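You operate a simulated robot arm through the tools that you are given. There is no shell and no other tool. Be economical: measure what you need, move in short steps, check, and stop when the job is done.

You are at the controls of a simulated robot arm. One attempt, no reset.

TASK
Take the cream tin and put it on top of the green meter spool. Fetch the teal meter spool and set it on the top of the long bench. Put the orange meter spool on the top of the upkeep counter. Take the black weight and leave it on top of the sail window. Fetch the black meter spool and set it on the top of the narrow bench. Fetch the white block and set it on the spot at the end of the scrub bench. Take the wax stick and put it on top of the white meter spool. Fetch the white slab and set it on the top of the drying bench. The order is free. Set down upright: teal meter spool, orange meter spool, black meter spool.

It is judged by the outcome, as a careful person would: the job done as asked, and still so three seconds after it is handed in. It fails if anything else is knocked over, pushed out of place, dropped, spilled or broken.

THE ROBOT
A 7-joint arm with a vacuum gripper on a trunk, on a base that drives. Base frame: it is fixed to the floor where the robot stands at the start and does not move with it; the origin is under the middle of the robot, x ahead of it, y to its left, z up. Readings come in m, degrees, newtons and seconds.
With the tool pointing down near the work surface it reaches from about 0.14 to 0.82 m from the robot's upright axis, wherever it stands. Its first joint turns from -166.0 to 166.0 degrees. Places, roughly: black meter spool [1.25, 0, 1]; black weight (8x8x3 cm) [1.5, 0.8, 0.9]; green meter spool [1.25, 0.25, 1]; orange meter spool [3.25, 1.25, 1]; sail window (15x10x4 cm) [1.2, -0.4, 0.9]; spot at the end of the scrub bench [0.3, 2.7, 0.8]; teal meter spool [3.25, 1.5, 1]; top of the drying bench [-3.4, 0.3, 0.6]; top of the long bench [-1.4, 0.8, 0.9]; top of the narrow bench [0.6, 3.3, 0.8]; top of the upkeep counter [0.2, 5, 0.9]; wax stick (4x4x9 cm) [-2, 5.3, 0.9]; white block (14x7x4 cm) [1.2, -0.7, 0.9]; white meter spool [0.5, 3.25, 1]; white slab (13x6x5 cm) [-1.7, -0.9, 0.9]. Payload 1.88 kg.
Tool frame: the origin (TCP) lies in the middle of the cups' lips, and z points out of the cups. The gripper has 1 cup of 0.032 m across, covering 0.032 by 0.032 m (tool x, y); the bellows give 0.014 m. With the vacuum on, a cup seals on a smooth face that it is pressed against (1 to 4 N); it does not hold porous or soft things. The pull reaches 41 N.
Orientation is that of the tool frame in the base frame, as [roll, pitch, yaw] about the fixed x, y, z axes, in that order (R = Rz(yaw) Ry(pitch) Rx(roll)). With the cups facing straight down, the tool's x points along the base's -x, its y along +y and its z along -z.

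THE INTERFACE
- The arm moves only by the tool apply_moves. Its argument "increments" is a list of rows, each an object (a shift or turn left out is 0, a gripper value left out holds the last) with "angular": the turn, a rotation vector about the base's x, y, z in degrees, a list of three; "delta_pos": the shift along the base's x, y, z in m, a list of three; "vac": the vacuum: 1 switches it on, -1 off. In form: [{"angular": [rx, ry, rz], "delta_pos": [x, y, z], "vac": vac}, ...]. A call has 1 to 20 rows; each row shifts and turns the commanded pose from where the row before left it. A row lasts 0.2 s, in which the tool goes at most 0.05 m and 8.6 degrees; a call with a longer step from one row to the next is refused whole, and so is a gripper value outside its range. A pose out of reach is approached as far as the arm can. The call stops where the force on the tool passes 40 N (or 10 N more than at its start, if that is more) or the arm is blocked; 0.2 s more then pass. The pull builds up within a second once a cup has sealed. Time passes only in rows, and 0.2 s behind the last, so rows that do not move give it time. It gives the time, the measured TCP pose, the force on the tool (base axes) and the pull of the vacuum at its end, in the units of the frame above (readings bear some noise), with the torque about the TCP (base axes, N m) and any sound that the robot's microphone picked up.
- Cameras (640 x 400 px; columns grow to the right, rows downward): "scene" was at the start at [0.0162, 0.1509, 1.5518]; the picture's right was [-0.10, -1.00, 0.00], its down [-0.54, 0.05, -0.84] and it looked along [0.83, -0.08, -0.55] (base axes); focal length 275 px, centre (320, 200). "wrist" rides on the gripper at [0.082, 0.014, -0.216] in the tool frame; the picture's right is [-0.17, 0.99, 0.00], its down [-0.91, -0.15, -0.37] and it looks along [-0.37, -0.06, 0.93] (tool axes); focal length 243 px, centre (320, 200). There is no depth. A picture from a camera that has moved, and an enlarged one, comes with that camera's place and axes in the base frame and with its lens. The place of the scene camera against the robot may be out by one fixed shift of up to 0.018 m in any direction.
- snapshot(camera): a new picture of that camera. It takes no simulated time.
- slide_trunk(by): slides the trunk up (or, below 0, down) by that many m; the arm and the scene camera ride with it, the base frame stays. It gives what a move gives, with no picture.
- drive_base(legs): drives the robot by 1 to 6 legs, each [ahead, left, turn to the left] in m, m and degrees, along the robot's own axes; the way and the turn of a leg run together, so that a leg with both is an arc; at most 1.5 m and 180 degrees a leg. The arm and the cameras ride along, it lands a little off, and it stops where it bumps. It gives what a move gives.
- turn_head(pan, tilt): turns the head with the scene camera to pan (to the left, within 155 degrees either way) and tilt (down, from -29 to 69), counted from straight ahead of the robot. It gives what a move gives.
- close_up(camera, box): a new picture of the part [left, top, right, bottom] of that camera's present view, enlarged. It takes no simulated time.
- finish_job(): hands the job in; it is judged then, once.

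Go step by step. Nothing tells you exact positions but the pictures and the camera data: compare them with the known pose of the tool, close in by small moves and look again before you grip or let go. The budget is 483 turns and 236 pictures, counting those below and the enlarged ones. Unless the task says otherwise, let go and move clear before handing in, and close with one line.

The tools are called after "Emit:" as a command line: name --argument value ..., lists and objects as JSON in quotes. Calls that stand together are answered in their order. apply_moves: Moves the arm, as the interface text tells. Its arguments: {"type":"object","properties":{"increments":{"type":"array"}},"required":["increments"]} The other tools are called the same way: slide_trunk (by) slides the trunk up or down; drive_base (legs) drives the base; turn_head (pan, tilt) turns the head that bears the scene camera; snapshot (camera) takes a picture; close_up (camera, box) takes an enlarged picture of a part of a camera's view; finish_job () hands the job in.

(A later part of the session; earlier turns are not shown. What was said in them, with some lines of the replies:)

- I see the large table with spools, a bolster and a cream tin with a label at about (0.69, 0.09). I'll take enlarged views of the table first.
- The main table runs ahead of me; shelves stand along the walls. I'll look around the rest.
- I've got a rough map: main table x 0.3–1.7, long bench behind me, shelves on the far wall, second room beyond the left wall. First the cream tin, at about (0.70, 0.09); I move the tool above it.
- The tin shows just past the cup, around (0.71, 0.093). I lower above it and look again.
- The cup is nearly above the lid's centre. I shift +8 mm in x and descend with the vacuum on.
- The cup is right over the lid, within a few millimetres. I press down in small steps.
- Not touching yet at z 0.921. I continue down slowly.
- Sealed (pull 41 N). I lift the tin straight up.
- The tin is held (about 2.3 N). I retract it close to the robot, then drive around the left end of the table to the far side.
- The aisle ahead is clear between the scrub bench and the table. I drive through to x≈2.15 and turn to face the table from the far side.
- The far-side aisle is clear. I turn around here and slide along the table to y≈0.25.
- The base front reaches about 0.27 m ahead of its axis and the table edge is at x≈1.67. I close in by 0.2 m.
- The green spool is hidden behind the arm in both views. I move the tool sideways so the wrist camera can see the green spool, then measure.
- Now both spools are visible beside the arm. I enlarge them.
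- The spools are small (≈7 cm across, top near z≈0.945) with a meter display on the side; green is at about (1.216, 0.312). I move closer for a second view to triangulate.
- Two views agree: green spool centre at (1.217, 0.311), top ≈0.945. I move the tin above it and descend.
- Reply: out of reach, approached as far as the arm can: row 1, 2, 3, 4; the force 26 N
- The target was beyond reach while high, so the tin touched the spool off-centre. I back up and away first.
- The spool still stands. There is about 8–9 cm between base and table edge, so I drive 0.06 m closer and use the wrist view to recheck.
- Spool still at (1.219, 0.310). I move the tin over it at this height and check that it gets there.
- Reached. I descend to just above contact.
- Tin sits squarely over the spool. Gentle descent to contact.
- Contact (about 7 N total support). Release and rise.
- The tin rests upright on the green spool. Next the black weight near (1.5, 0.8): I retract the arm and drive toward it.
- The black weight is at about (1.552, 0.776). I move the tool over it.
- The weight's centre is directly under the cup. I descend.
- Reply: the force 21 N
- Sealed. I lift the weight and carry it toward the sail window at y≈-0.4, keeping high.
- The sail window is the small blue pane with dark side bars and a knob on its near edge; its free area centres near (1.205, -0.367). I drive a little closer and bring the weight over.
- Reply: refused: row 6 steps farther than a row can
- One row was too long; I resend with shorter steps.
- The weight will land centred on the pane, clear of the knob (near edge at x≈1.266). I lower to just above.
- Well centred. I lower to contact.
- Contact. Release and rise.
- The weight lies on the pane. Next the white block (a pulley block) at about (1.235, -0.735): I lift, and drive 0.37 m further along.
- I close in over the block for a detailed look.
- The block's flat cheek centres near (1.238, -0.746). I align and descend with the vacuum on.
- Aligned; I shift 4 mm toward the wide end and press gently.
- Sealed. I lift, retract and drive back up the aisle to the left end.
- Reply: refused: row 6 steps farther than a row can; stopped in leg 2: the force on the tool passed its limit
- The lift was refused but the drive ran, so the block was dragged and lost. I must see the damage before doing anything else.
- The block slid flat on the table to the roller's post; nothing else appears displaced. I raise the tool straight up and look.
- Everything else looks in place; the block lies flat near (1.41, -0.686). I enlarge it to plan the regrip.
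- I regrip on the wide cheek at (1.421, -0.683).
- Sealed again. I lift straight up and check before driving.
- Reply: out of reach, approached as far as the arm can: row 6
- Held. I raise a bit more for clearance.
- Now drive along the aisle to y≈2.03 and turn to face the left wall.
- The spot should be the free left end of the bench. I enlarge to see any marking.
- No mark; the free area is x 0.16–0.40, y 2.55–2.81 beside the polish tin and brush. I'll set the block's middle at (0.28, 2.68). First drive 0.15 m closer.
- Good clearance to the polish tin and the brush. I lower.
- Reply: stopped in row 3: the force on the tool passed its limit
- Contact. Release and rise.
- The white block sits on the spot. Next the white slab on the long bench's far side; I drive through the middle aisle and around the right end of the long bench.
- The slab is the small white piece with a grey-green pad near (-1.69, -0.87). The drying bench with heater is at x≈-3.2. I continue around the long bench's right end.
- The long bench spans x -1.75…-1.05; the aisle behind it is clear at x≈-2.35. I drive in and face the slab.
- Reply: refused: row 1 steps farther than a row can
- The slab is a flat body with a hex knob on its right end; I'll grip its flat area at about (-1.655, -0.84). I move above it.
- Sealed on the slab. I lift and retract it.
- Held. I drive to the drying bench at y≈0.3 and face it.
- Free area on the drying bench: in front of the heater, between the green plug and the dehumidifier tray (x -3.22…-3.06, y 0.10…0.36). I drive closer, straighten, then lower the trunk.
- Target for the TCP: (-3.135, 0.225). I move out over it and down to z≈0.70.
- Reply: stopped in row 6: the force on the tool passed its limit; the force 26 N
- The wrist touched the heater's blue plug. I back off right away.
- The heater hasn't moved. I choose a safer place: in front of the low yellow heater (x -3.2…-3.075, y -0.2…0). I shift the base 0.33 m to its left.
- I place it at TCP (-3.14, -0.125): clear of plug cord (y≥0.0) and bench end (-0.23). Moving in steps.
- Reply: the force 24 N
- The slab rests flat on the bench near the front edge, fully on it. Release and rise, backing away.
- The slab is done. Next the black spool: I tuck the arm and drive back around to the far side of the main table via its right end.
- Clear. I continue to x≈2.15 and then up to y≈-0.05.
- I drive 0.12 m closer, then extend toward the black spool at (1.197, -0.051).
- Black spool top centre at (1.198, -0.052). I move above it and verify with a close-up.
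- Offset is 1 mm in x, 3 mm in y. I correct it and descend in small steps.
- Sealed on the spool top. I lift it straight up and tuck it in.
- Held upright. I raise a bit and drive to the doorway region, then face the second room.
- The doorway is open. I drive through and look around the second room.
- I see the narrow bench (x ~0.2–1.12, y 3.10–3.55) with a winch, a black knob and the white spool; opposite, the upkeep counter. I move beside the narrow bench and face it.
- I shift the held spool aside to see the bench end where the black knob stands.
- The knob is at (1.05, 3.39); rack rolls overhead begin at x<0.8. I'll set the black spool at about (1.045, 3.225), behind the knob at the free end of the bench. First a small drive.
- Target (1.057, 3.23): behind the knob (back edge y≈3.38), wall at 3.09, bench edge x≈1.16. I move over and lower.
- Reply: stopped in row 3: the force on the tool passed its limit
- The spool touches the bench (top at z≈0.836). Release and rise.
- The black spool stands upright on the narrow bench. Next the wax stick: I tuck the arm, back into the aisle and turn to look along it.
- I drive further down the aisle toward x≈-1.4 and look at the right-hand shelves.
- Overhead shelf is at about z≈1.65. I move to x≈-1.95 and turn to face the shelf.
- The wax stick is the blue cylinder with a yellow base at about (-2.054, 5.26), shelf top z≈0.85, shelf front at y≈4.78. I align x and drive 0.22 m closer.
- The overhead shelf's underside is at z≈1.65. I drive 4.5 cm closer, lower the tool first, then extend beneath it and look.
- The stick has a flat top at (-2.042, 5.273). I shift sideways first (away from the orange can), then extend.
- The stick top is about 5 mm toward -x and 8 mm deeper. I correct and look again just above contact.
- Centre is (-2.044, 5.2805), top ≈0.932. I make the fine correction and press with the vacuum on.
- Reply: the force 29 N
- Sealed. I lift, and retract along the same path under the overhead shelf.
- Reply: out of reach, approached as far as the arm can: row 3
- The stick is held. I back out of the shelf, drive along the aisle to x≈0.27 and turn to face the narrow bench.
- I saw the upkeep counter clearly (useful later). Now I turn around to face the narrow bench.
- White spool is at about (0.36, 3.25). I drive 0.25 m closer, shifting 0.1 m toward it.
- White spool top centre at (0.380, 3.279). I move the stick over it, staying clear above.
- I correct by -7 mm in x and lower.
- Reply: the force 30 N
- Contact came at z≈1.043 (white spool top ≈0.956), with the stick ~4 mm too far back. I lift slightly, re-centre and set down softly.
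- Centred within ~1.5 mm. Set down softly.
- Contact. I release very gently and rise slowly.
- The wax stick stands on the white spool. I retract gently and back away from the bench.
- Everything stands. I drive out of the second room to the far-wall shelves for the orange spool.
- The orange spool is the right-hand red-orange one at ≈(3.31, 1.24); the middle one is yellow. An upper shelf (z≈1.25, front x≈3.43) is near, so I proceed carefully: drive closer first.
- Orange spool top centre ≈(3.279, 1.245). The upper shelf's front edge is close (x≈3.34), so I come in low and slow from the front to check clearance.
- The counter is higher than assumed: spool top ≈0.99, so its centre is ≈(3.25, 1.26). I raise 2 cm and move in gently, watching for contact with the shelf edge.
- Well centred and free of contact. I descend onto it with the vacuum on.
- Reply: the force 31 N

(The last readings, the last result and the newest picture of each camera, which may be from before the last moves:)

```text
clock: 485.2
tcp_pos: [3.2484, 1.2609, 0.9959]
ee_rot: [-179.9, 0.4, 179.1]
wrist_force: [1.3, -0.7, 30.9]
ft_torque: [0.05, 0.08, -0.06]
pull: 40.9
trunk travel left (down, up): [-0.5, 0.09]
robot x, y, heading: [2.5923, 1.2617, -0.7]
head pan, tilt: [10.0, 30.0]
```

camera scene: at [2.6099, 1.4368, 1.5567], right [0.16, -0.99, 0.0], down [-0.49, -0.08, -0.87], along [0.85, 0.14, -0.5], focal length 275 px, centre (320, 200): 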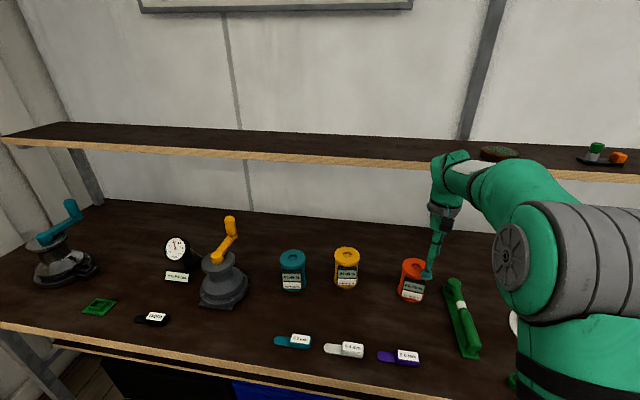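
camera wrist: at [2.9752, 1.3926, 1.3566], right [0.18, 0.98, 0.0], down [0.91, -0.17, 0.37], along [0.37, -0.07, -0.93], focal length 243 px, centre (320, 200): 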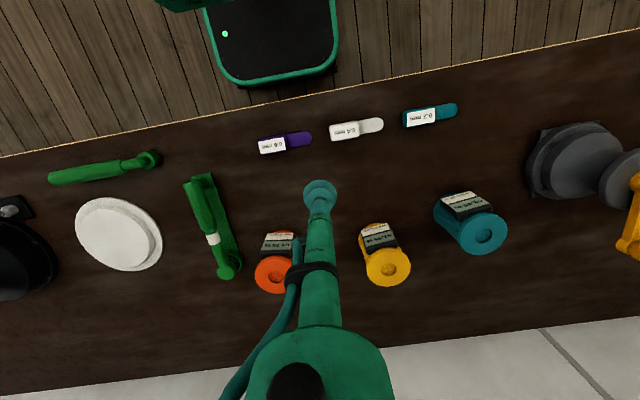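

Sealed. I lift 4 cm, pull straight back from beneath the shelf, then raise and tuck.

Emit:
apply_moves --increments '[{"delta_pos": [0, 0, 0.01]}, {"delta_pos": [0, 0, 0.02]}, {"delta_pos": [-0.01, 0, 0.02]}, {"delta_pos": [-0.03, 0, 0.02]}, {"delta_pos": [-0.04, 0, 0.015]}, {"delta_pos": [-0.04, 0, 0.02]}, {"delta_pos": [-0.04, 0, 0.02]}, {"delta_pos": [-0.04, 0, 0.02]}, {"delta_pos": [-0.04, 0, 0.025]}, {"delta_pos": [-0.04, 0, 0.025]}, {"delta_pos": [-0.02, 0, 0.04]}]'

Emit:
snapshot --camera "scene"

```text
clock: 487.6
tcp_pos: [2.9457, 1.2597, 1.2293]
ee_rot: [-179.9, -0.1, 179.1]
wrist_force: [-0.2, -0.8, -2.5]
ft_torque: [0.04, 0.0, -0.01]
pull: 40.9
trunk travel left (down, up): [-0.5, 0.09]
robot x, y, heading: [2.5909, 1.2579, -0.9]
head pan, tilt: [10.0, 30.0]
```

```text
62 pictures are left
camera scene: at [2.6094, 1.4368, 1.5566], right [0.16, -0.99, 0.0], down [-0.49, -0.08, -0.87], along [0.85, 0.14, -0.5], focal length 275 px, centre (320, 200)
```

scene: 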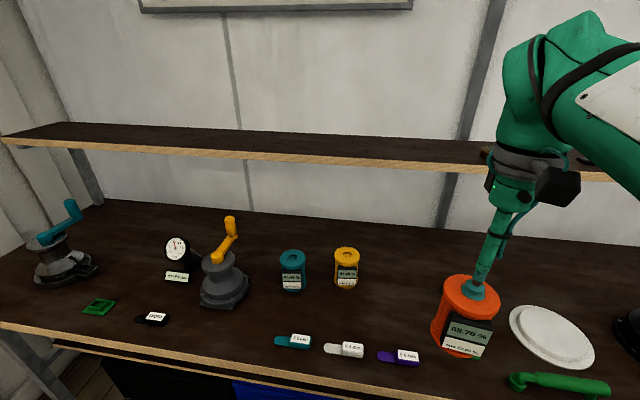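

Held. I drive to the upkeep counter through the doorway.

Emit:
drive_base --legs '[[-0.46, 0, 0], [0, 0, 90.8], [1.0, 0, 0], [1.0, 0, 0], [0.92, 0, 0]]'

```text
clock: 508.2
tcp_pos: [2.0644, 4.5451, 1.2295]
ee_rot: [-179.9, -0.1, -88.8]
wrist_force: [0.5, -0.3, -2.1]
ft_torque: [0.01, 0.01, 0.0]
pull: 40.3
trunk travel left (down, up): [-0.5, 0.09]
robot x, y, heading: [2.0761, 4.1874, 91.6]
head pan, tilt: [10.0, 30.0]
```

Emit:
drive_base --legs '[[0, 0, -1.6], [0, 0.95, 0], [0, 0.9, 0]]'

Emit:
turn_head --pan 8 --tilt 38

Emit:
snapshot --camera "scene"

Emit:
snapshot --camera "wrist"

```text
clock: 517.8
tcp_pos: [0.2458, 4.5654, 1.2306]
ee_rot: [-179.9, 0.1, -91.3]
wrist_force: [0.0, -0.4, -1.8]
ft_torque: [0.01, 0.0, 0.0]
pull: 40.2
trunk travel left (down, up): [-0.5, 0.09]
robot x, y, heading: [0.2385, 4.2071, 89.1]
head pan, tilt: [10.0, 30.0]
```

```text
clock: 518.5
tcp_pos: [0.2459, 4.5657, 1.2302]
ee_rot: [-179.9, 0.0, -91.3]
wrist_force: [0.1, -0.2, -3.4]
ft_torque: [0.01, 0.0, 0.02]
pull: 40.2
trunk travel left (down, up): [-0.5, 0.09]
robot x, y, heading: [0.2414, 4.2073, 88.7]
head pan, tilt: [8.0, 38.0]
```

```text
61 pictures are left
camera scene: at [0.053, 4.2337, 1.5444], right [0.99, 0.12, 0.0], down [0.07, -0.61, -0.79], along [-0.1, 0.78, -0.62], focal length 275 px, centre (320, 200)
```

scene: 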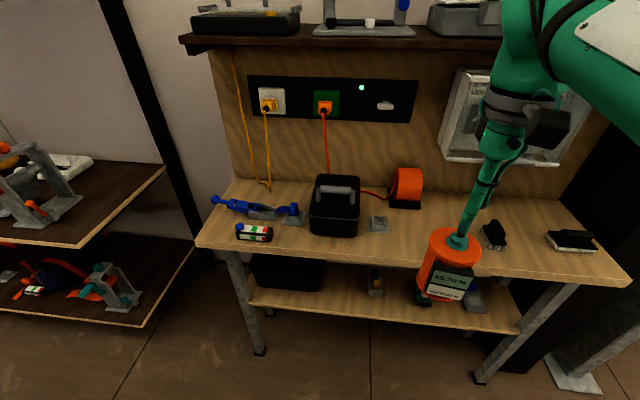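

```text
60 pictures are left
camera wrist: at [0.2304, 4.4826, 1.4462], right [-0.98, 0.19, 0.0], down [0.17, 0.91, 0.37], along [0.07, 0.37, -0.93], focal length 243 px, centre (320, 200)
```

wrist: 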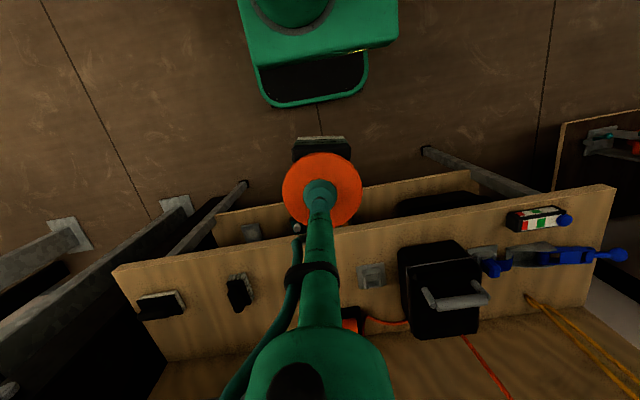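

Free counter space lies around (0.38, 4.95), between the grey device and the black brush. I drive closer.

Emit:
drive_base --legs '[[0.2, -0.1, 1]]'

Emit:
snapshot --camera "wrist"

Emit:
snapshot --camera "scene"

```text
clock: 520.2
tcp_pos: [0.3413, 4.7645, 1.2302]
ee_rot: [-179.9, -0.1, -90.2]
wrist_force: [-0.4, 0.5, -2.9]
ft_torque: [-0.03, -0.03, -0.03]
pull: 40.9
trunk travel left (down, up): [-0.5, 0.09]
robot x, y, heading: [0.3434, 4.4097, 90.3]
head pan, tilt: [8.0, 38.0]
```

```text
59 pictures are left
camera wrist: at [0.3268, 4.6809, 1.4461], right [-0.99, 0.17, 0.0], down [0.16, 0.91, 0.37], along [0.07, 0.37, -0.93], focal length 243 px, centre (320, 200)
```

wrist: 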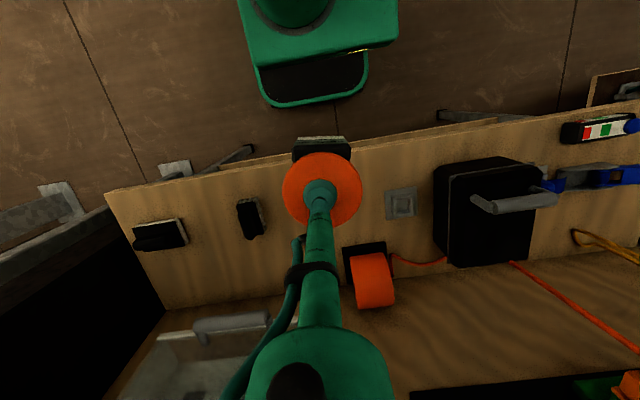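

```text
58 pictures are left
camera scene: at [0.1539, 4.429, 1.5443], right [0.99, 0.14, 0.0], down [0.09, -0.61, -0.79], along [-0.11, 0.78, -0.62], focal length 275 px, centre (320, 200)
```

scene: 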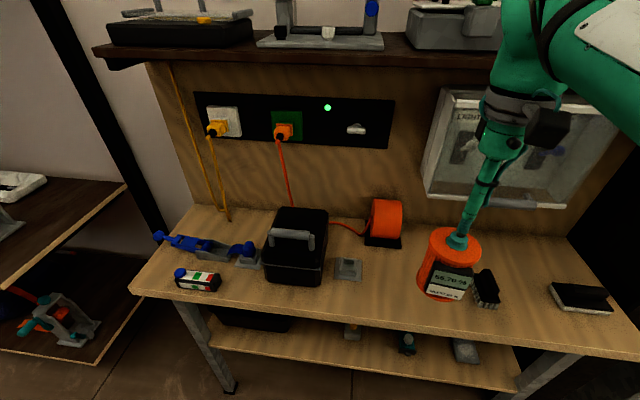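

Target (0.37, 4.93). I move over and lower stepwise.

Emit:
apply_moves --increments '[{"delta_pos": [0.008, 0.04, 0]}, {"delta_pos": [0.007, 0.042, -0.02]}, {"delta_pos": [0.007, 0.042, -0.02]}, {"delta_pos": [0.007, 0.042, -0.02]}, {"delta_pos": [0, 0, -0.045]}, {"delta_pos": [0, 0, -0.045]}, {}]'

Emit:
snapshot --camera "scene"

Emit:
snapshot --camera "wrist"

```text
clock: 521.8
tcp_pos: [0.371, 4.9275, 1.0801]
ee_rot: [-180.0, 0.0, -90.3]
wrist_force: [-0.2, 0.0, -2.9]
ft_torque: [-0.03, -0.01, 0.01]
pull: 41.1
trunk travel left (down, up): [-0.5, 0.09]
robot x, y, heading: [0.34, 4.4083, 89.9]
head pan, tilt: [8.0, 38.0]
```

```text
57 pictures are left
camera scene: at [0.1539, 4.4292, 1.5443], right [0.99, 0.14, 0.0], down [0.09, -0.61, -0.79], along [-0.11, 0.78, -0.62], focal length 275 px, centre (320, 200)
```

scene: 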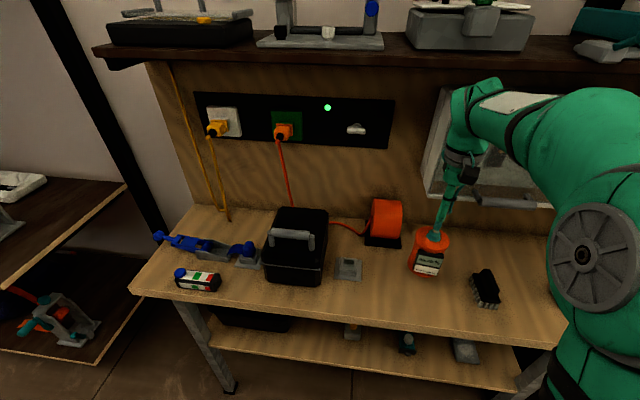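

```text
56 pictures are left
camera wrist: at [0.357, 4.8458, 1.2969], right [-0.99, 0.17, 0.0], down [0.16, 0.91, 0.37], along [0.07, 0.37, -0.93], focal length 243 px, centre (320, 200)
```

wrist: 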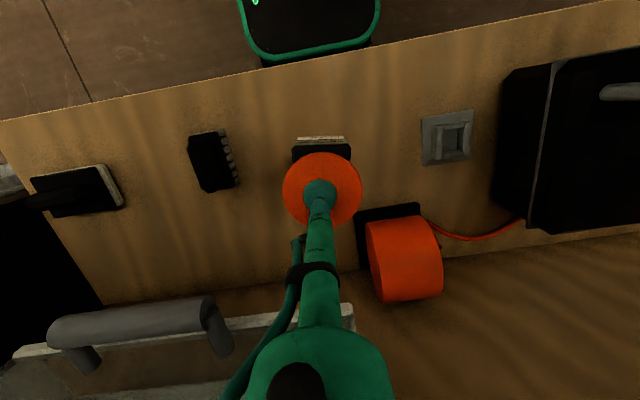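

Emit:
apply_moves --increments '[{"delta_pos": [0.01, -0.01, -0.04]}, {"delta_pos": [0, 0, -0.03]}, {"delta_pos": [0, 0, -0.008]}, {"delta_pos": [0, 0, -0.005]}, {"delta_pos": [0, 0, -0.004]}, {}]'

```text
clock: 522.6
tcp_pos: [0.3834, 4.9221, 1.0105]
ee_rot: [-179.8, 0.9, -90.3]
wrist_force: [-0.3, -1.0, 11.4]
ft_torque: [-0.07, 0.06, -0.13]
pull: 41.2
trunk travel left (down, up): [-0.5, 0.09]
robot x, y, heading: [0.3432, 4.4104, 90.2]
head pan, tilt: [8.0, 38.0]
stopped in row 3: the force on the tool passed its limit (the readings are from after the stop); the commanded pose is now the measured one
```

Emit:
close_up --camera "scene" --box '[360, 190, 500, 310]'

```text
3.33 times, centred on (430, 250) of scene
camera zoom: at [0.1539, 4.4275, 1.5442], right [0.99, 0.14, 0.0], down [0.09, -0.61, -0.79], along [-0.11, 0.78, -0.61], focal length 916 px, centre (-47, 33)
```

zoom: 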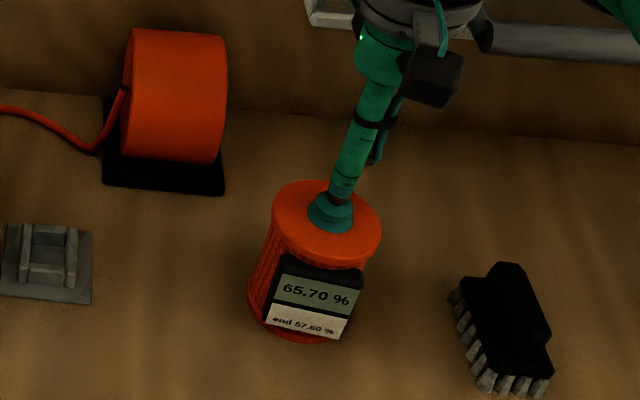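

The counter top is at z≈0.905, matching the contact. Release and rise.

Emit:
apply_moves --increments '[{"delta_pos": [0, 0, -0.001]}, {}, {"vac": -1}, {}, {}, {"delta_pos": [0, 0, 0.004]}, {}, {"delta_pos": [0, 0, 0.01]}, {"delta_pos": [0, 0, 0.03]}, {"delta_pos": [0, -0.01, 0.04]}, {"delta_pos": [0, -0.03, 0.03]}, {"delta_pos": [0, -0.04, 0.02]}, {"delta_pos": [0, -0.045, 0.01]}, {"delta_pos": [0, -0.045, 0]}]'

Emit:
close_up --camera "scene" --box '[320, 170, 500, 320]'

```text
clock: 525.6
tcp_pos: [0.381, 4.7493, 1.1501]
ee_rot: [-179.8, 0.6, -90.3]
wrist_force: [-0.3, 0.7, 0.0]
ft_torque: [-0.03, 0.02, -0.01]
pull: 0.0
trunk travel left (down, up): [-0.5, 0.09]
robot x, y, heading: [0.345, 4.4055, 90.3]
head pan, tilt: [8.0, 38.0]
```

```text
2.67 times, centred on (410, 245) of scene
camera zoom: at [0.1539, 4.4287, 1.5443], right [0.99, 0.14, 0.0], down [0.09, -0.61, -0.79], along [-0.11, 0.78, -0.62], focal length 733 px, centre (80, 80)
```

zoom: 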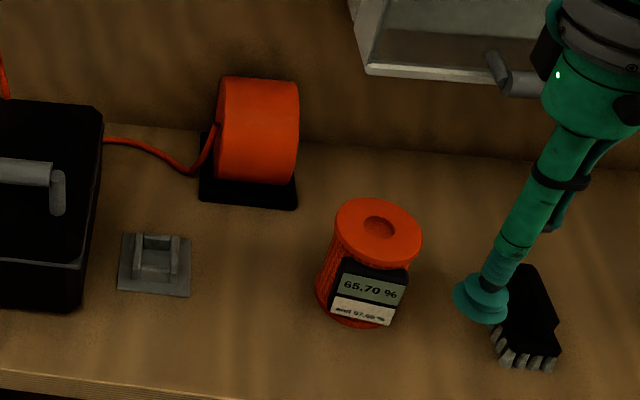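

The orange spool stands on the counter. Last: the teal spool. I tuck the arm and drive back to the far-wall shelf.

Emit:
apply_moves --increments '[{"delta_pos": [-0.01, 0.0, 0.03], "angular": [-0.6, 0, 0]}, {"delta_pos": [-0.01, 0.01, 0.03]}]'

Emit:
drive_base --legs '[[-0.22, 0, 0], [0, -0.9, 0], [0, -0.9, 0], [-1.3, 0, 0], [-1.25, 0, 0], [0, 0, -90.3]]'

Emit:
turn_head --pan 8 --tilt 30

Emit:
snapshot --camera "scene"

```text
clock: 526.2
tcp_pos: [0.3621, 4.7608, 1.2104]
ee_rot: [-179.8, 0.0, -90.3]
wrist_force: [0.2, 0.2, 0.3]
ft_torque: [0.03, 0.01, -0.04]
pull: 0.1
trunk travel left (down, up): [-0.5, 0.09]
robot x, y, heading: [0.3419, 4.4079, 89.8]
head pan, tilt: [8.0, 38.0]
```

```text
clock: 552.3
tcp_pos: [2.4509, 1.6255, 1.2101]
ee_rot: [-179.8, 0.0, 177.5]
wrist_force: [-0.3, 0.1, 0.3]
ft_torque: [-0.03, 0.0, -0.01]
pull: 0.0
trunk travel left (down, up): [-0.5, 0.09]
robot x, y, heading: [2.0963, 1.6586, -2.1]
head pan, tilt: [8.0, 38.0]
```

```text
clock: 553.0
tcp_pos: [2.451, 1.6242, 1.2094]
ee_rot: [-179.8, 0.0, 177.6]
wrist_force: [-0.9, -0.2, -0.2]
ft_torque: [0.0, -0.04, 0.0]
pull: 0.1
trunk travel left (down, up): [-0.5, 0.09]
robot x, y, heading: [2.0979, 1.6561, -2.2]
head pan, tilt: [8.0, 30.0]
```

```text
53 pictures are left
camera scene: at [2.1212, 1.8279, 1.5566], right [0.1, -0.99, 0.0], down [-0.5, -0.05, -0.87], along [0.86, 0.09, -0.5], focal length 275 px, centre (320, 200)
```

scene: 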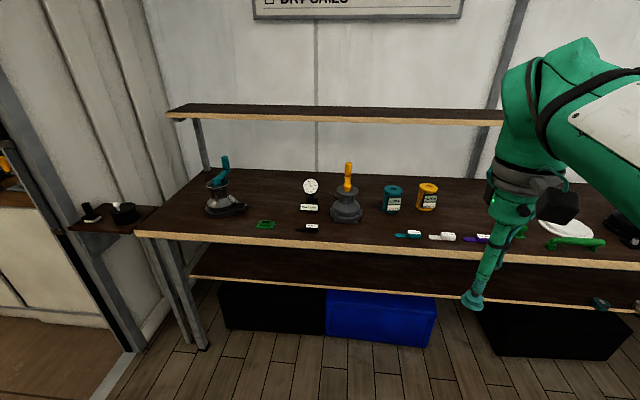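

Teal spool is at about (3.23, 1.625). I straighten and drive 0.48 m ahead.

Emit:
drive_base --legs '[[0, 0, 2.1], [0.48, -0.03, 0]]'

Emit:
apply_moves --increments '[{"delta_pos": [0.03, -0.03, -0.02]}, {"delta_pos": [0.03, -0.03, -0.02]}, {"delta_pos": [0.04, -0.02, -0.02]}, {}]'

Emit:
snapshot --camera "wrist"

```text
clock: 556.2
tcp_pos: [2.9246, 1.6102, 1.2096]
ee_rot: [-179.8, 0.1, 179.9]
wrist_force: [-0.2, 0.3, 0.7]
ft_torque: [-0.03, -0.01, -0.01]
pull: 0.0
trunk travel left (down, up): [-0.5, 0.09]
robot x, y, heading: [2.5695, 1.63, 0.2]
head pan, tilt: [8.0, 30.0]
```

```text
clock: 557.2
tcp_pos: [3.0231, 1.5291, 1.1496]
ee_rot: [-179.8, 0.1, 179.9]
wrist_force: [0.3, -0.4, -0.3]
ft_torque: [0.0, 0.03, -0.02]
pull: 0.2
trunk travel left (down, up): [-0.5, 0.09]
robot x, y, heading: [2.5734, 1.6296, 0.5]
head pan, tilt: [8.0, 30.0]
```

```text
52 pictures are left
camera wrist: at [2.942, 1.5429, 1.3657], right [0.17, 0.99, 0.0], down [0.91, -0.15, 0.38], along [0.37, -0.07, -0.93], focal length 243 px, centre (320, 200)
```

wrist: 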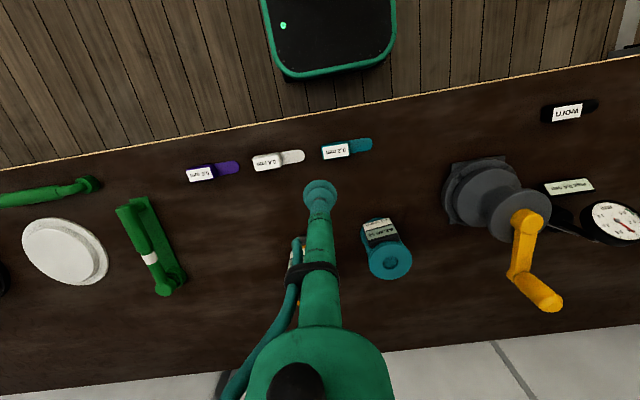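

Teal at (3.228, 1.624). I approach from the front at z≈1.035.

Emit:
apply_moves --increments '[{"delta_pos": [0.02, 0.035, -0.02]}, {"delta_pos": [0.02, 0.035, -0.02]}, {"delta_pos": [0.035, 0.025, -0.02]}, {"delta_pos": [0.04, 0, -0.02]}, {"delta_pos": [0.035, 0, -0.02]}, {"delta_pos": [0.03, 0, -0.015]}, {"delta_pos": [0.02, 0, 0]}, {}]'

Emit:
close_up --camera "wrist" --box '[250, 120, 390, 240]'

```text
clock: 559.0
tcp_pos: [3.2236, 1.6246, 1.0345]
ee_rot: [-179.8, 0.2, 179.9]
wrist_force: [0.4, 0.9, 0.2]
ft_torque: [-0.01, 0.04, -0.02]
pull: 0.1
trunk travel left (down, up): [-0.5, 0.09]
robot x, y, heading: [2.5693, 1.6272, 0.2]
head pan, tilt: [8.0, 30.0]
```

```text
3.33 times, centred on (320, 180) of wrist
camera zoom: at [3.1423, 1.6384, 1.2504], right [0.17, 0.99, 0.0], down [0.91, -0.15, 0.38], along [0.37, -0.07, -0.93], focal length 809 px, centre (320, 267)
```

zoom: 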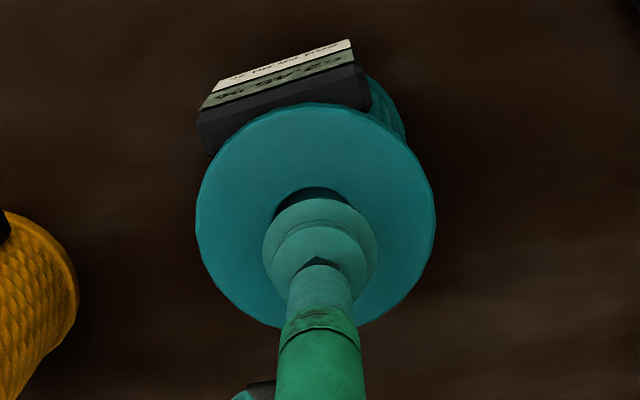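

Emit:
apply_moves --increments '[{"delta_pos": [0.001, -0.003, -0.015], "vac": 1}, {"delta_pos": [0, 0, -0.008]}, {}]'

Emit:
close_up --camera "wrist" --box '[250, 120, 390, 240]'

```text
clock: 559.8
tcp_pos: [3.2235, 1.6229, 1.0128]
ee_rot: [-179.8, 0.0, 179.9]
wrist_force: [0.6, -0.8, -0.2]
ft_torque: [-0.02, 0.02, 0.01]
pull: 0.1
trunk travel left (down, up): [-0.5, 0.09]
robot x, y, heading: [2.5682, 1.6252, 0.3]
head pan, tilt: [8.0, 30.0]
```

```text
3.33 times, centred on (320, 180) of wrist
camera zoom: at [3.1436, 1.6354, 1.2281], right [0.17, 0.99, 0.0], down [0.91, -0.15, 0.38], along [0.37, -0.07, -0.93], focal length 809 px, centre (320, 267)
```

zoom: 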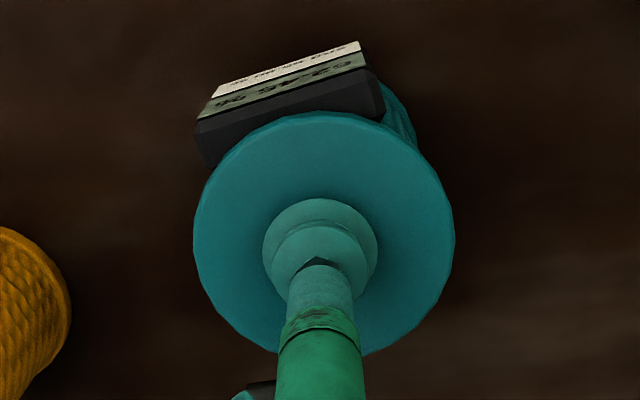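

Emit:
apply_moves --increments '[{"delta_pos": [0.001, -0.001, -0.006]}, {"delta_pos": [0, 0, -0.004]}, {"delta_pos": [0, 0, -0.004]}, {"delta_pos": [0, 0, -0.003]}, {}]'

```text
clock: 561.0
tcp_pos: [3.2253, 1.6218, 0.9966]
ee_rot: [-179.8, 0.5, 179.9]
wrist_force: [9.4, 2.7, 31.5]
ft_torque: [0.05, 0.1, 0.01]
pull: 40.2
trunk travel left (down, up): [-0.5, 0.09]
robot x, y, heading: [2.567, 1.6252, -0.0]
head pan, tilt: [8.0, 30.0]
```

Sealed. Lift a little, pull back out, then raise.

Emit:
apply_moves --increments '[{"delta_pos": [0, 0, 0.01]}, {"delta_pos": [0, 0, 0.02]}, {"delta_pos": [-0.01, 0, 0.02]}, {"delta_pos": [-0.03, 0, 0.02]}, {"delta_pos": [-0.04, 0, 0.015]}, {"delta_pos": [-0.04, 0, 0.02]}, {"delta_pos": [-0.04, 0, 0.02]}, {"delta_pos": [-0.04, 0, 0.02]}, {"delta_pos": [-0.04, 0, 0.025]}, {"delta_pos": [-0.04, 0, 0.025]}, {"delta_pos": [-0.02, 0, 0.04]}]'

Emit:
snapshot --camera "scene"

```text
clock: 563.4
tcp_pos: [2.9251, 1.6185, 1.2299]
ee_rot: [-179.9, 0.1, 179.9]
wrist_force: [-0.6, 0.9, -2.7]
ft_torque: [0.01, -0.02, 0.01]
pull: 40.3
trunk travel left (down, up): [-0.5, 0.09]
robot x, y, heading: [2.5681, 1.6281, 0.3]
head pan, tilt: [8.0, 30.0]
```

```text
49 pictures are left
camera scene: at [2.5863, 1.7999, 1.5566], right [0.14, -0.99, 0.0], down [-0.49, -0.07, -0.87], along [0.86, 0.12, -0.5], focal length 275 px, centre (320, 200)
```

scene: 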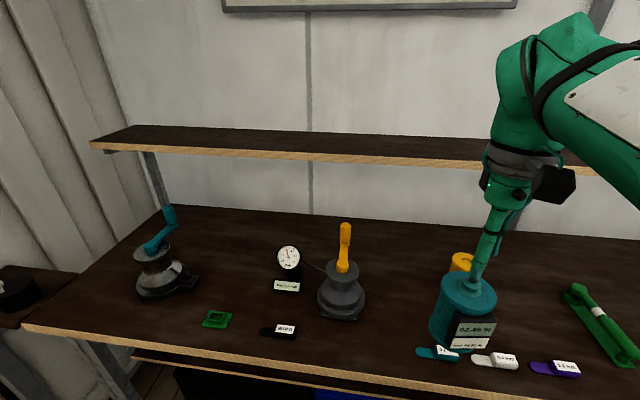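

Held. I drive around the left end of the table to the long bench.

Emit:
drive_base --legs '[[-0.45, 0, 0], [0, 0.43, 0], [0, 0, 90], [0, 0, 90]]'

```text
clock: 575.9
tcp_pos: [1.7617, 2.0587, 1.2296]
ee_rot: [-179.8, 0.1, 0.3]
wrist_force: [0.6, 0.2, -2.4]
ft_torque: [0.0, 0.02, -0.03]
pull: 40.9
trunk travel left (down, up): [-0.5, 0.09]
robot x, y, heading: [2.1181, 2.0508, -179.5]
head pan, tilt: [8.0, 30.0]
```

Emit:
drive_base --legs '[[1.25, 0, 0], [1.2, 0, 0], [0, 1.2, 0]]'

Emit:
turn_head --pan 0 --tilt 35

Emit:
snapshot --camera "scene"

Emit:
snapshot --camera "wrist"

```text
clock: 593.5
tcp_pos: [-0.7322, 0.9181, 1.2286]
ee_rot: [-179.9, 0.1, -2.3]
wrist_force: [0.5, 1.2, -2.4]
ft_torque: [-0.02, 0.04, 0.01]
pull: 40.7
trunk travel left (down, up): [-0.5, 0.09]
robot x, y, heading: [-0.3797, 0.8975, 178.0]
head pan, tilt: [8.0, 30.0]
```

```text
clock: 594.2
tcp_pos: [-0.7333, 0.9197, 1.2294]
ee_rot: [-179.8, 0.0, -2.5]
wrist_force: [-0.7, 0.5, -1.5]
ft_torque: [0.03, 0.02, 0.0]
pull: 40.5
trunk travel left (down, up): [-0.5, 0.09]
robot x, y, heading: [-0.3788, 0.8953, 178.0]
head pan, tilt: [0.0, 35.0]
```

```text
48 pictures are left
camera scene: at [-0.4227, 0.73, 1.5489], right [0.04, 1.0, 0.0], down [0.57, -0.02, -0.82], along [-0.82, 0.03, -0.57], focal length 275 px, centre (320, 200)
```

scene: 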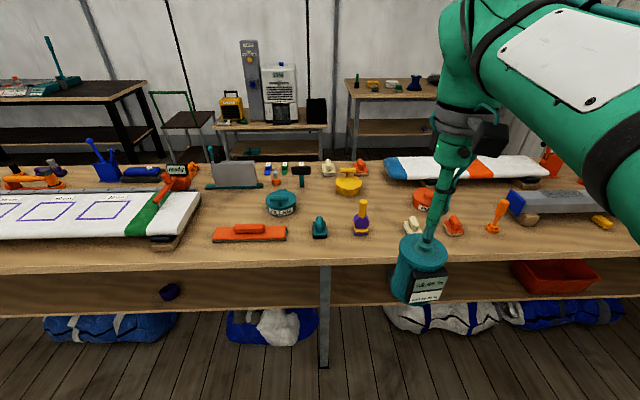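

```text
47 pictures are left
camera wrist: at [-0.6498, 0.9002, 1.4456], right [-0.21, -0.98, 0.0], down [-0.91, 0.19, 0.38], along [-0.37, 0.08, -0.93], focal length 243 px, centre (320, 200)
```

wrist: 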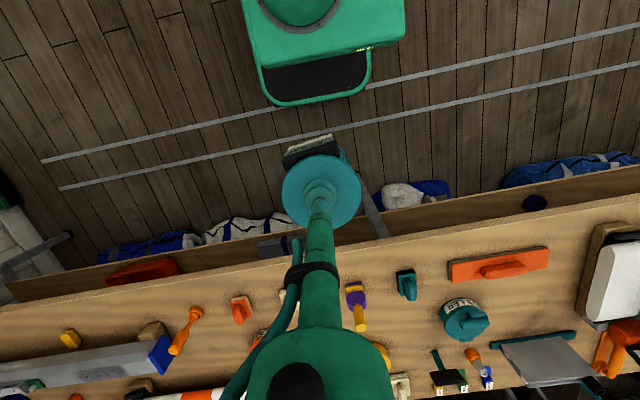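

Free spot on the long bench near (-1.40, 0.77), between the filler tin, the yellow tin and the teal brush. I drive closer.

Emit:
drive_base --legs '[[0.3, 0.1, 2]]'

Emit:
apply_moves --increments '[{"delta_pos": [-0.04, 0.02, -0.01]}, {"delta_pos": [-0.04, 0.02, 0]}, {"delta_pos": [-0.04, 0, 0]}, {}]'

Emit:
snapshot --camera "wrist"

Emit:
snapshot --camera "scene"

```text
clock: 596.3
tcp_pos: [-1.0326, 0.8089, 1.2292]
ee_rot: [-179.8, 0.0, 0.0]
wrist_force: [-0.7, 0.0, -2.8]
ft_torque: [0.01, 0.0, 0.04]
pull: 40.8
trunk travel left (down, up): [-0.5, 0.09]
robot x, y, heading: [-0.6764, 0.8041, -179.9]
head pan, tilt: [0.0, 35.0]
```

```text
clock: 597.3
tcp_pos: [-1.1516, 0.852, 1.2189]
ee_rot: [-179.7, 0.0, 0.0]
wrist_force: [0.3, -0.9, -1.9]
ft_torque: [0.02, -0.04, 0.02]
pull: 40.9
trunk travel left (down, up): [-0.5, 0.09]
robot x, y, heading: [-0.6734, 0.8033, -179.9]
head pan, tilt: [0.0, 35.0]
```

```text
46 pictures are left
camera wrist: at [-1.0686, 0.8355, 1.4361], right [-0.17, -0.99, 0.0], down [-0.91, 0.15, 0.38], along [-0.37, 0.07, -0.93], focal length 243 px, centre (320, 200)
```

wrist: 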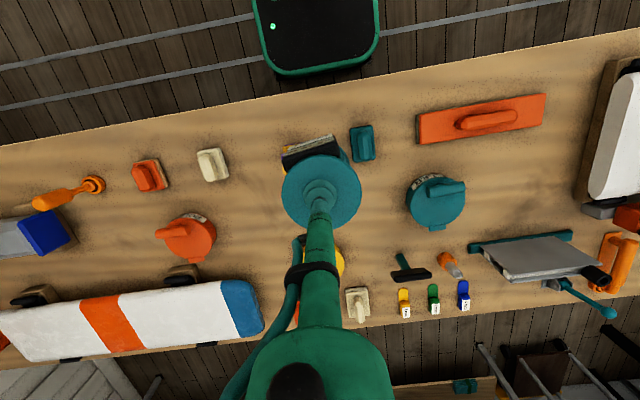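

```text
45 pictures are left
camera scene: at [-0.7153, 0.634, 1.5489], right [-0.01, 1.0, 0.0], down [0.57, 0.0, -0.82], along [-0.82, 0.0, -0.57], focal length 275 px, centre (320, 200)
```

scene: 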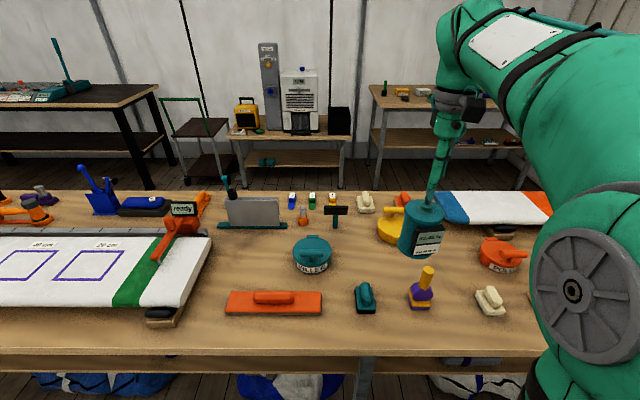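

Refined free spot: (-1.33, 0.77), with ≥5 cm to all neighbours. I move over it and lower.

Emit:
apply_moves --increments '[{"delta_pos": [-0.04, -0.02, 0]}, {"delta_pos": [-0.04, -0.02, 0]}, {"delta_pos": [-0.04, -0.02, -0.01]}, {"delta_pos": [-0.04, -0.022, -0.01]}, {"delta_pos": [-0.018, 0, -0.04]}, {"delta_pos": [0, 0, -0.045]}, {}]'

Emit:
snapshot --camera "wrist"

Emit:
snapshot --camera "scene"

```text
clock: 598.9
tcp_pos: [-1.3287, 0.7659, 1.115]
ee_rot: [-179.8, 0.0, 0.0]
wrist_force: [-0.6, -0.5, -3.0]
ft_torque: [-0.02, 0.01, 0.02]
pull: 40.5
trunk travel left (down, up): [-0.5, 0.09]
robot x, y, heading: [-0.679, 0.8026, -179.6]
head pan, tilt: [0.0, 35.0]
```

```text
44 pictures are left
camera wrist: at [-1.2457, 0.7505, 1.3311], right [-0.17, -0.99, 0.0], down [-0.91, 0.15, 0.38], along [-0.37, 0.07, -0.93], focal length 243 px, centre (320, 200)
```

wrist: 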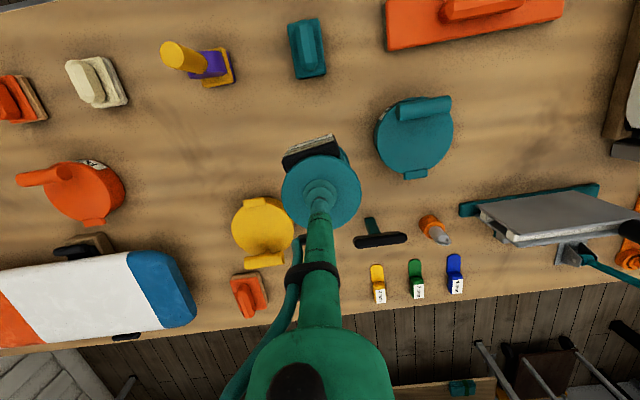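

```text
43 pictures are left
camera scene: at [-0.7151, 0.634, 1.5489], right [-0.01, 1.0, 0.0], down [0.57, 0.0, -0.82], along [-0.82, 0.0, -0.57], focal length 275 px, centre (320, 200)
```

scene: 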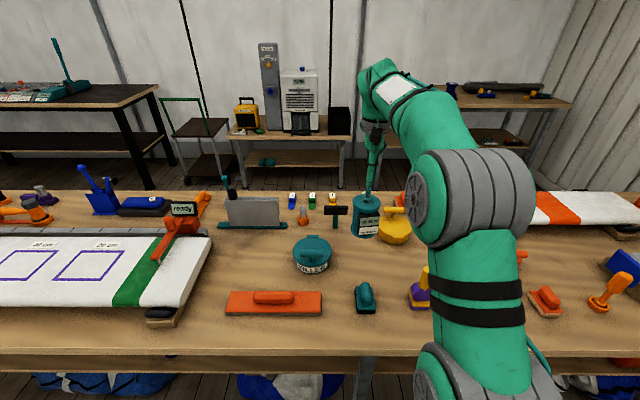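

Clearances good. Lower to contact.

Emit:
apply_moves --increments '[{"delta_pos": [0, 0, -0.04]}, {"delta_pos": [0, 0, -0.04]}, {"delta_pos": [0, 0, -0.02]}, {"delta_pos": [0, 0, -0.008]}, {"delta_pos": [0, 0, -0.006]}, {"delta_pos": [0, 0, -0.005]}, {}]'

Emit:
close_up --camera "scene" --box '[280, 170, 440, 280]'

```text
clock: 600.5
tcp_pos: [-1.3308, 0.7677, 0.9955]
ee_rot: [-179.8, 0.1, 0.0]
wrist_force: [0.1, -0.5, -1.8]
ft_torque: [0.04, 0.01, 0.0]
pull: 40.7
trunk travel left (down, up): [-0.5, 0.09]
robot x, y, heading: [-0.6703, 0.8024, -179.9]
head pan, tilt: [0.0, 35.0]
```

```text
3.64 times, centred on (360, 225) of scene
camera zoom: at [-0.715, 0.634, 1.5489], right [-0.01, 1.0, 0.0], down [0.57, 0.0, -0.82], along [-0.82, 0.0, -0.57], focal length 999 px, centre (174, 109)
```

zoom: 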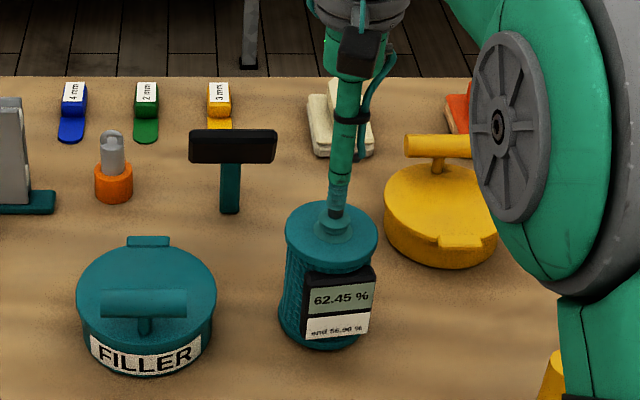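

Emit:
apply_moves --increments '[{"delta_pos": [0, 0, -0.005]}, {"delta_pos": [0, 0, -0.004]}, {"delta_pos": [0, 0, -0.004]}, {"delta_pos": [0, 0, -0.004]}, {}]'

```text
clock: 601.7
tcp_pos: [-1.3302, 0.7682, 0.9832]
ee_rot: [-179.8, 0.5, 0.1]
wrist_force: [-1.7, 0.8, 29.0]
ft_torque: [-0.06, -0.15, -0.09]
pull: 41.1
trunk travel left (down, up): [-0.5, 0.09]
robot x, y, heading: [-0.6738, 0.8024, -179.8]
head pan, tilt: [0.0, 35.0]
```

Contact. I relax a little, release and rise.

Emit:
apply_moves --increments '[{"delta_pos": [0, 0, 0.003]}, {"vac": -1}, {}, {}, {"delta_pos": [0, 0, 0.003]}, {}, {"delta_pos": [0, 0, 0.01]}, {"delta_pos": [0, 0, 0.03]}, {"delta_pos": [0, 0, 0.045]}, {"delta_pos": [0.01, 0, 0.045]}, {"delta_pos": [0.03, 0, 0.03]}, {"delta_pos": [0.045, 0, 0.01]}, {"delta_pos": [0.045, 0, 0]}]'

Emit:
snapshot --camera "scene"

Emit:
close_up --camera "scene" --box '[280, 170, 440, 280]'

```text
clock: 604.5
tcp_pos: [-1.1999, 0.7668, 1.1535]
ee_rot: [-180.0, -0.1, -0.1]
wrist_force: [0.4, 0.4, 0.4]
ft_torque: [-0.02, 0.04, 0.02]
pull: 0.1
trunk travel left (down, up): [-0.5, 0.09]
robot x, y, heading: [-0.6772, 0.8048, -179.9]
head pan, tilt: [0.0, 35.0]
```

```text
41 pictures are left
camera scene: at [-0.7146, 0.634, 1.5489], right [-0.01, 1.0, 0.0], down [0.57, 0.0, -0.82], along [-0.82, 0.0, -0.57], focal length 275 px, centre (320, 200)
```

scene: 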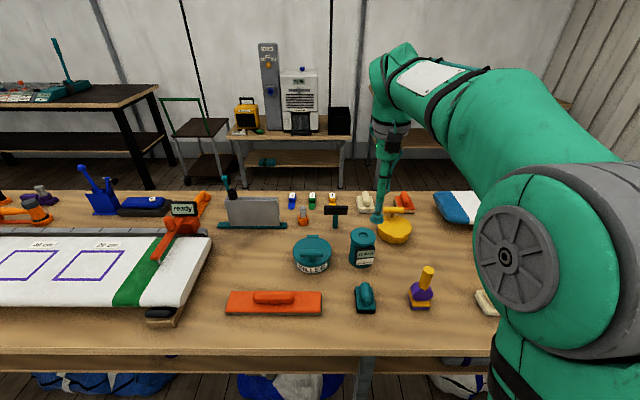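

```text
3.64 times, centred on (360, 225) of scene
camera zoom: at [-0.7146, 0.634, 1.5489], right [-0.01, 1.0, 0.0], down [0.57, 0.0, -0.82], along [-0.82, 0.0, -0.57], focal length 999 px, centre (174, 109)
```

zoom: 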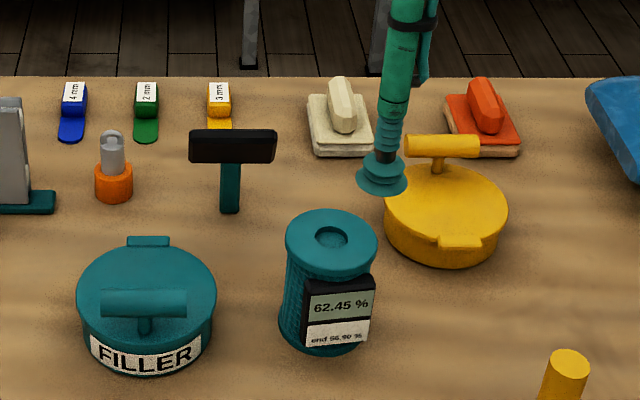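

The teal spool stands upright on the long bench. I retract fully and take a last look at the main table.

Emit:
apply_moves --increments '[{"delta_pos": [0.045, 0, 0.01]}, {"delta_pos": [0.045, 0, 0.01]}, {"delta_pos": [0.045, 0, 0.01]}]'

Emit:
drive_base --legs '[[-0.25, 0, 0]]'

Emit:
turn_head --pan 155 --tilt 25

Emit:
snapshot --camera "scene"

Emit:
turn_head --pan -155 --tilt 25

Emit:
snapshot --camera "scene"

```text
clock: 605.3
tcp_pos: [-1.0647, 0.7677, 1.1829]
ee_rot: [-179.8, 0.0, 0.1]
wrist_force: [-1.3, -0.5, 0.4]
ft_torque: [0.03, -0.04, 0.0]
pull: 0.0
trunk travel left (down, up): [-0.5, 0.09]
robot x, y, heading: [-0.6769, 0.8005, -179.7]
head pan, tilt: [0.0, 35.0]
```

```text
clock: 607.1
tcp_pos: [-0.8156, 0.7707, 1.1828]
ee_rot: [-179.9, 0.2, 0.0]
wrist_force: [-0.5, 0.5, 0.5]
ft_torque: [0.02, 0.01, 0.0]
pull: 0.1
trunk travel left (down, up): [-0.5, 0.09]
robot x, y, heading: [-0.4295, 0.804, -179.5]
head pan, tilt: [0.0, 35.0]
```

```text
clock: 609.5
tcp_pos: [-0.8154, 0.769, 1.1822]
ee_rot: [-179.8, 0.0, 0.0]
wrist_force: [0.7, 0.4, 0.5]
ft_torque: [0.02, 0.02, -0.02]
pull: 0.1
trunk travel left (down, up): [-0.5, 0.09]
robot x, y, heading: [-0.426, 0.8011, -179.8]
head pan, tilt: [154.7, 25.0]
```

```text
39 pictures are left
camera scene: at [-0.2937, 0.5967, 1.5646], right [-0.42, -0.91, 0.0], down [-0.38, 0.18, -0.91], along [0.82, -0.38, -0.42], focal length 275 px, centre (320, 200)
```

scene: 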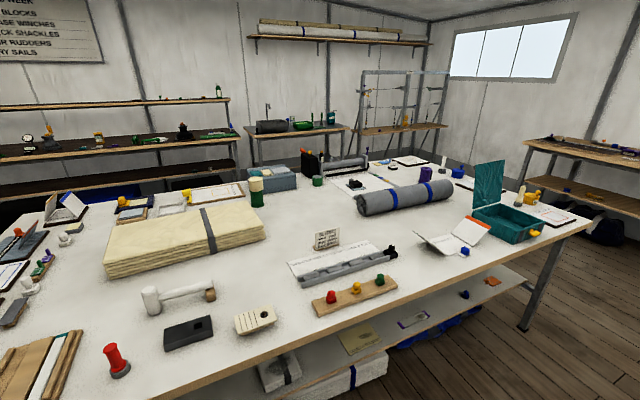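

```text
clock: 613.8
tcp_pos: [-0.8156, 0.7699, 1.1815]
ee_rot: [-179.8, 0.0, -0.1]
wrist_force: [0.1, 0.6, -0.2]
ft_torque: [0.01, -0.01, -0.03]
pull: 0.1
trunk travel left (down, up): [-0.5, 0.09]
robot x, y, heading: [-0.4247, 0.8056, -179.6]
head pan, tilt: [-154.7, 25.0]
```

```text
38 pictures are left
camera scene: at [-0.2941, 0.6755, 1.5647], right [0.43, -0.9, 0.0], down [-0.38, -0.18, -0.91], along [0.82, 0.39, -0.42], focal length 275 px, centre (320, 200)
```

scene: 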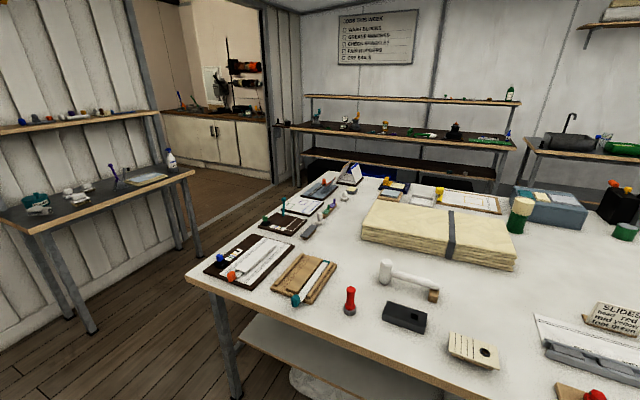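

The tin still stands on the green spool, the weight is on the sail window and the block is on the scrub bench. The rest of the table is undisturbed, so I hand the job in.

Emit:
finish_job

```text
The job is handed in.
```

All eight items are at their requested places, with the teal, orange and black spools set down upright. On the way, I dragged the white block a short distance flat along the main table before regripping it, and the arm briefly touched the heater on the drying bench. In the pictures taken afterwards, nothing else looked moved in either case.
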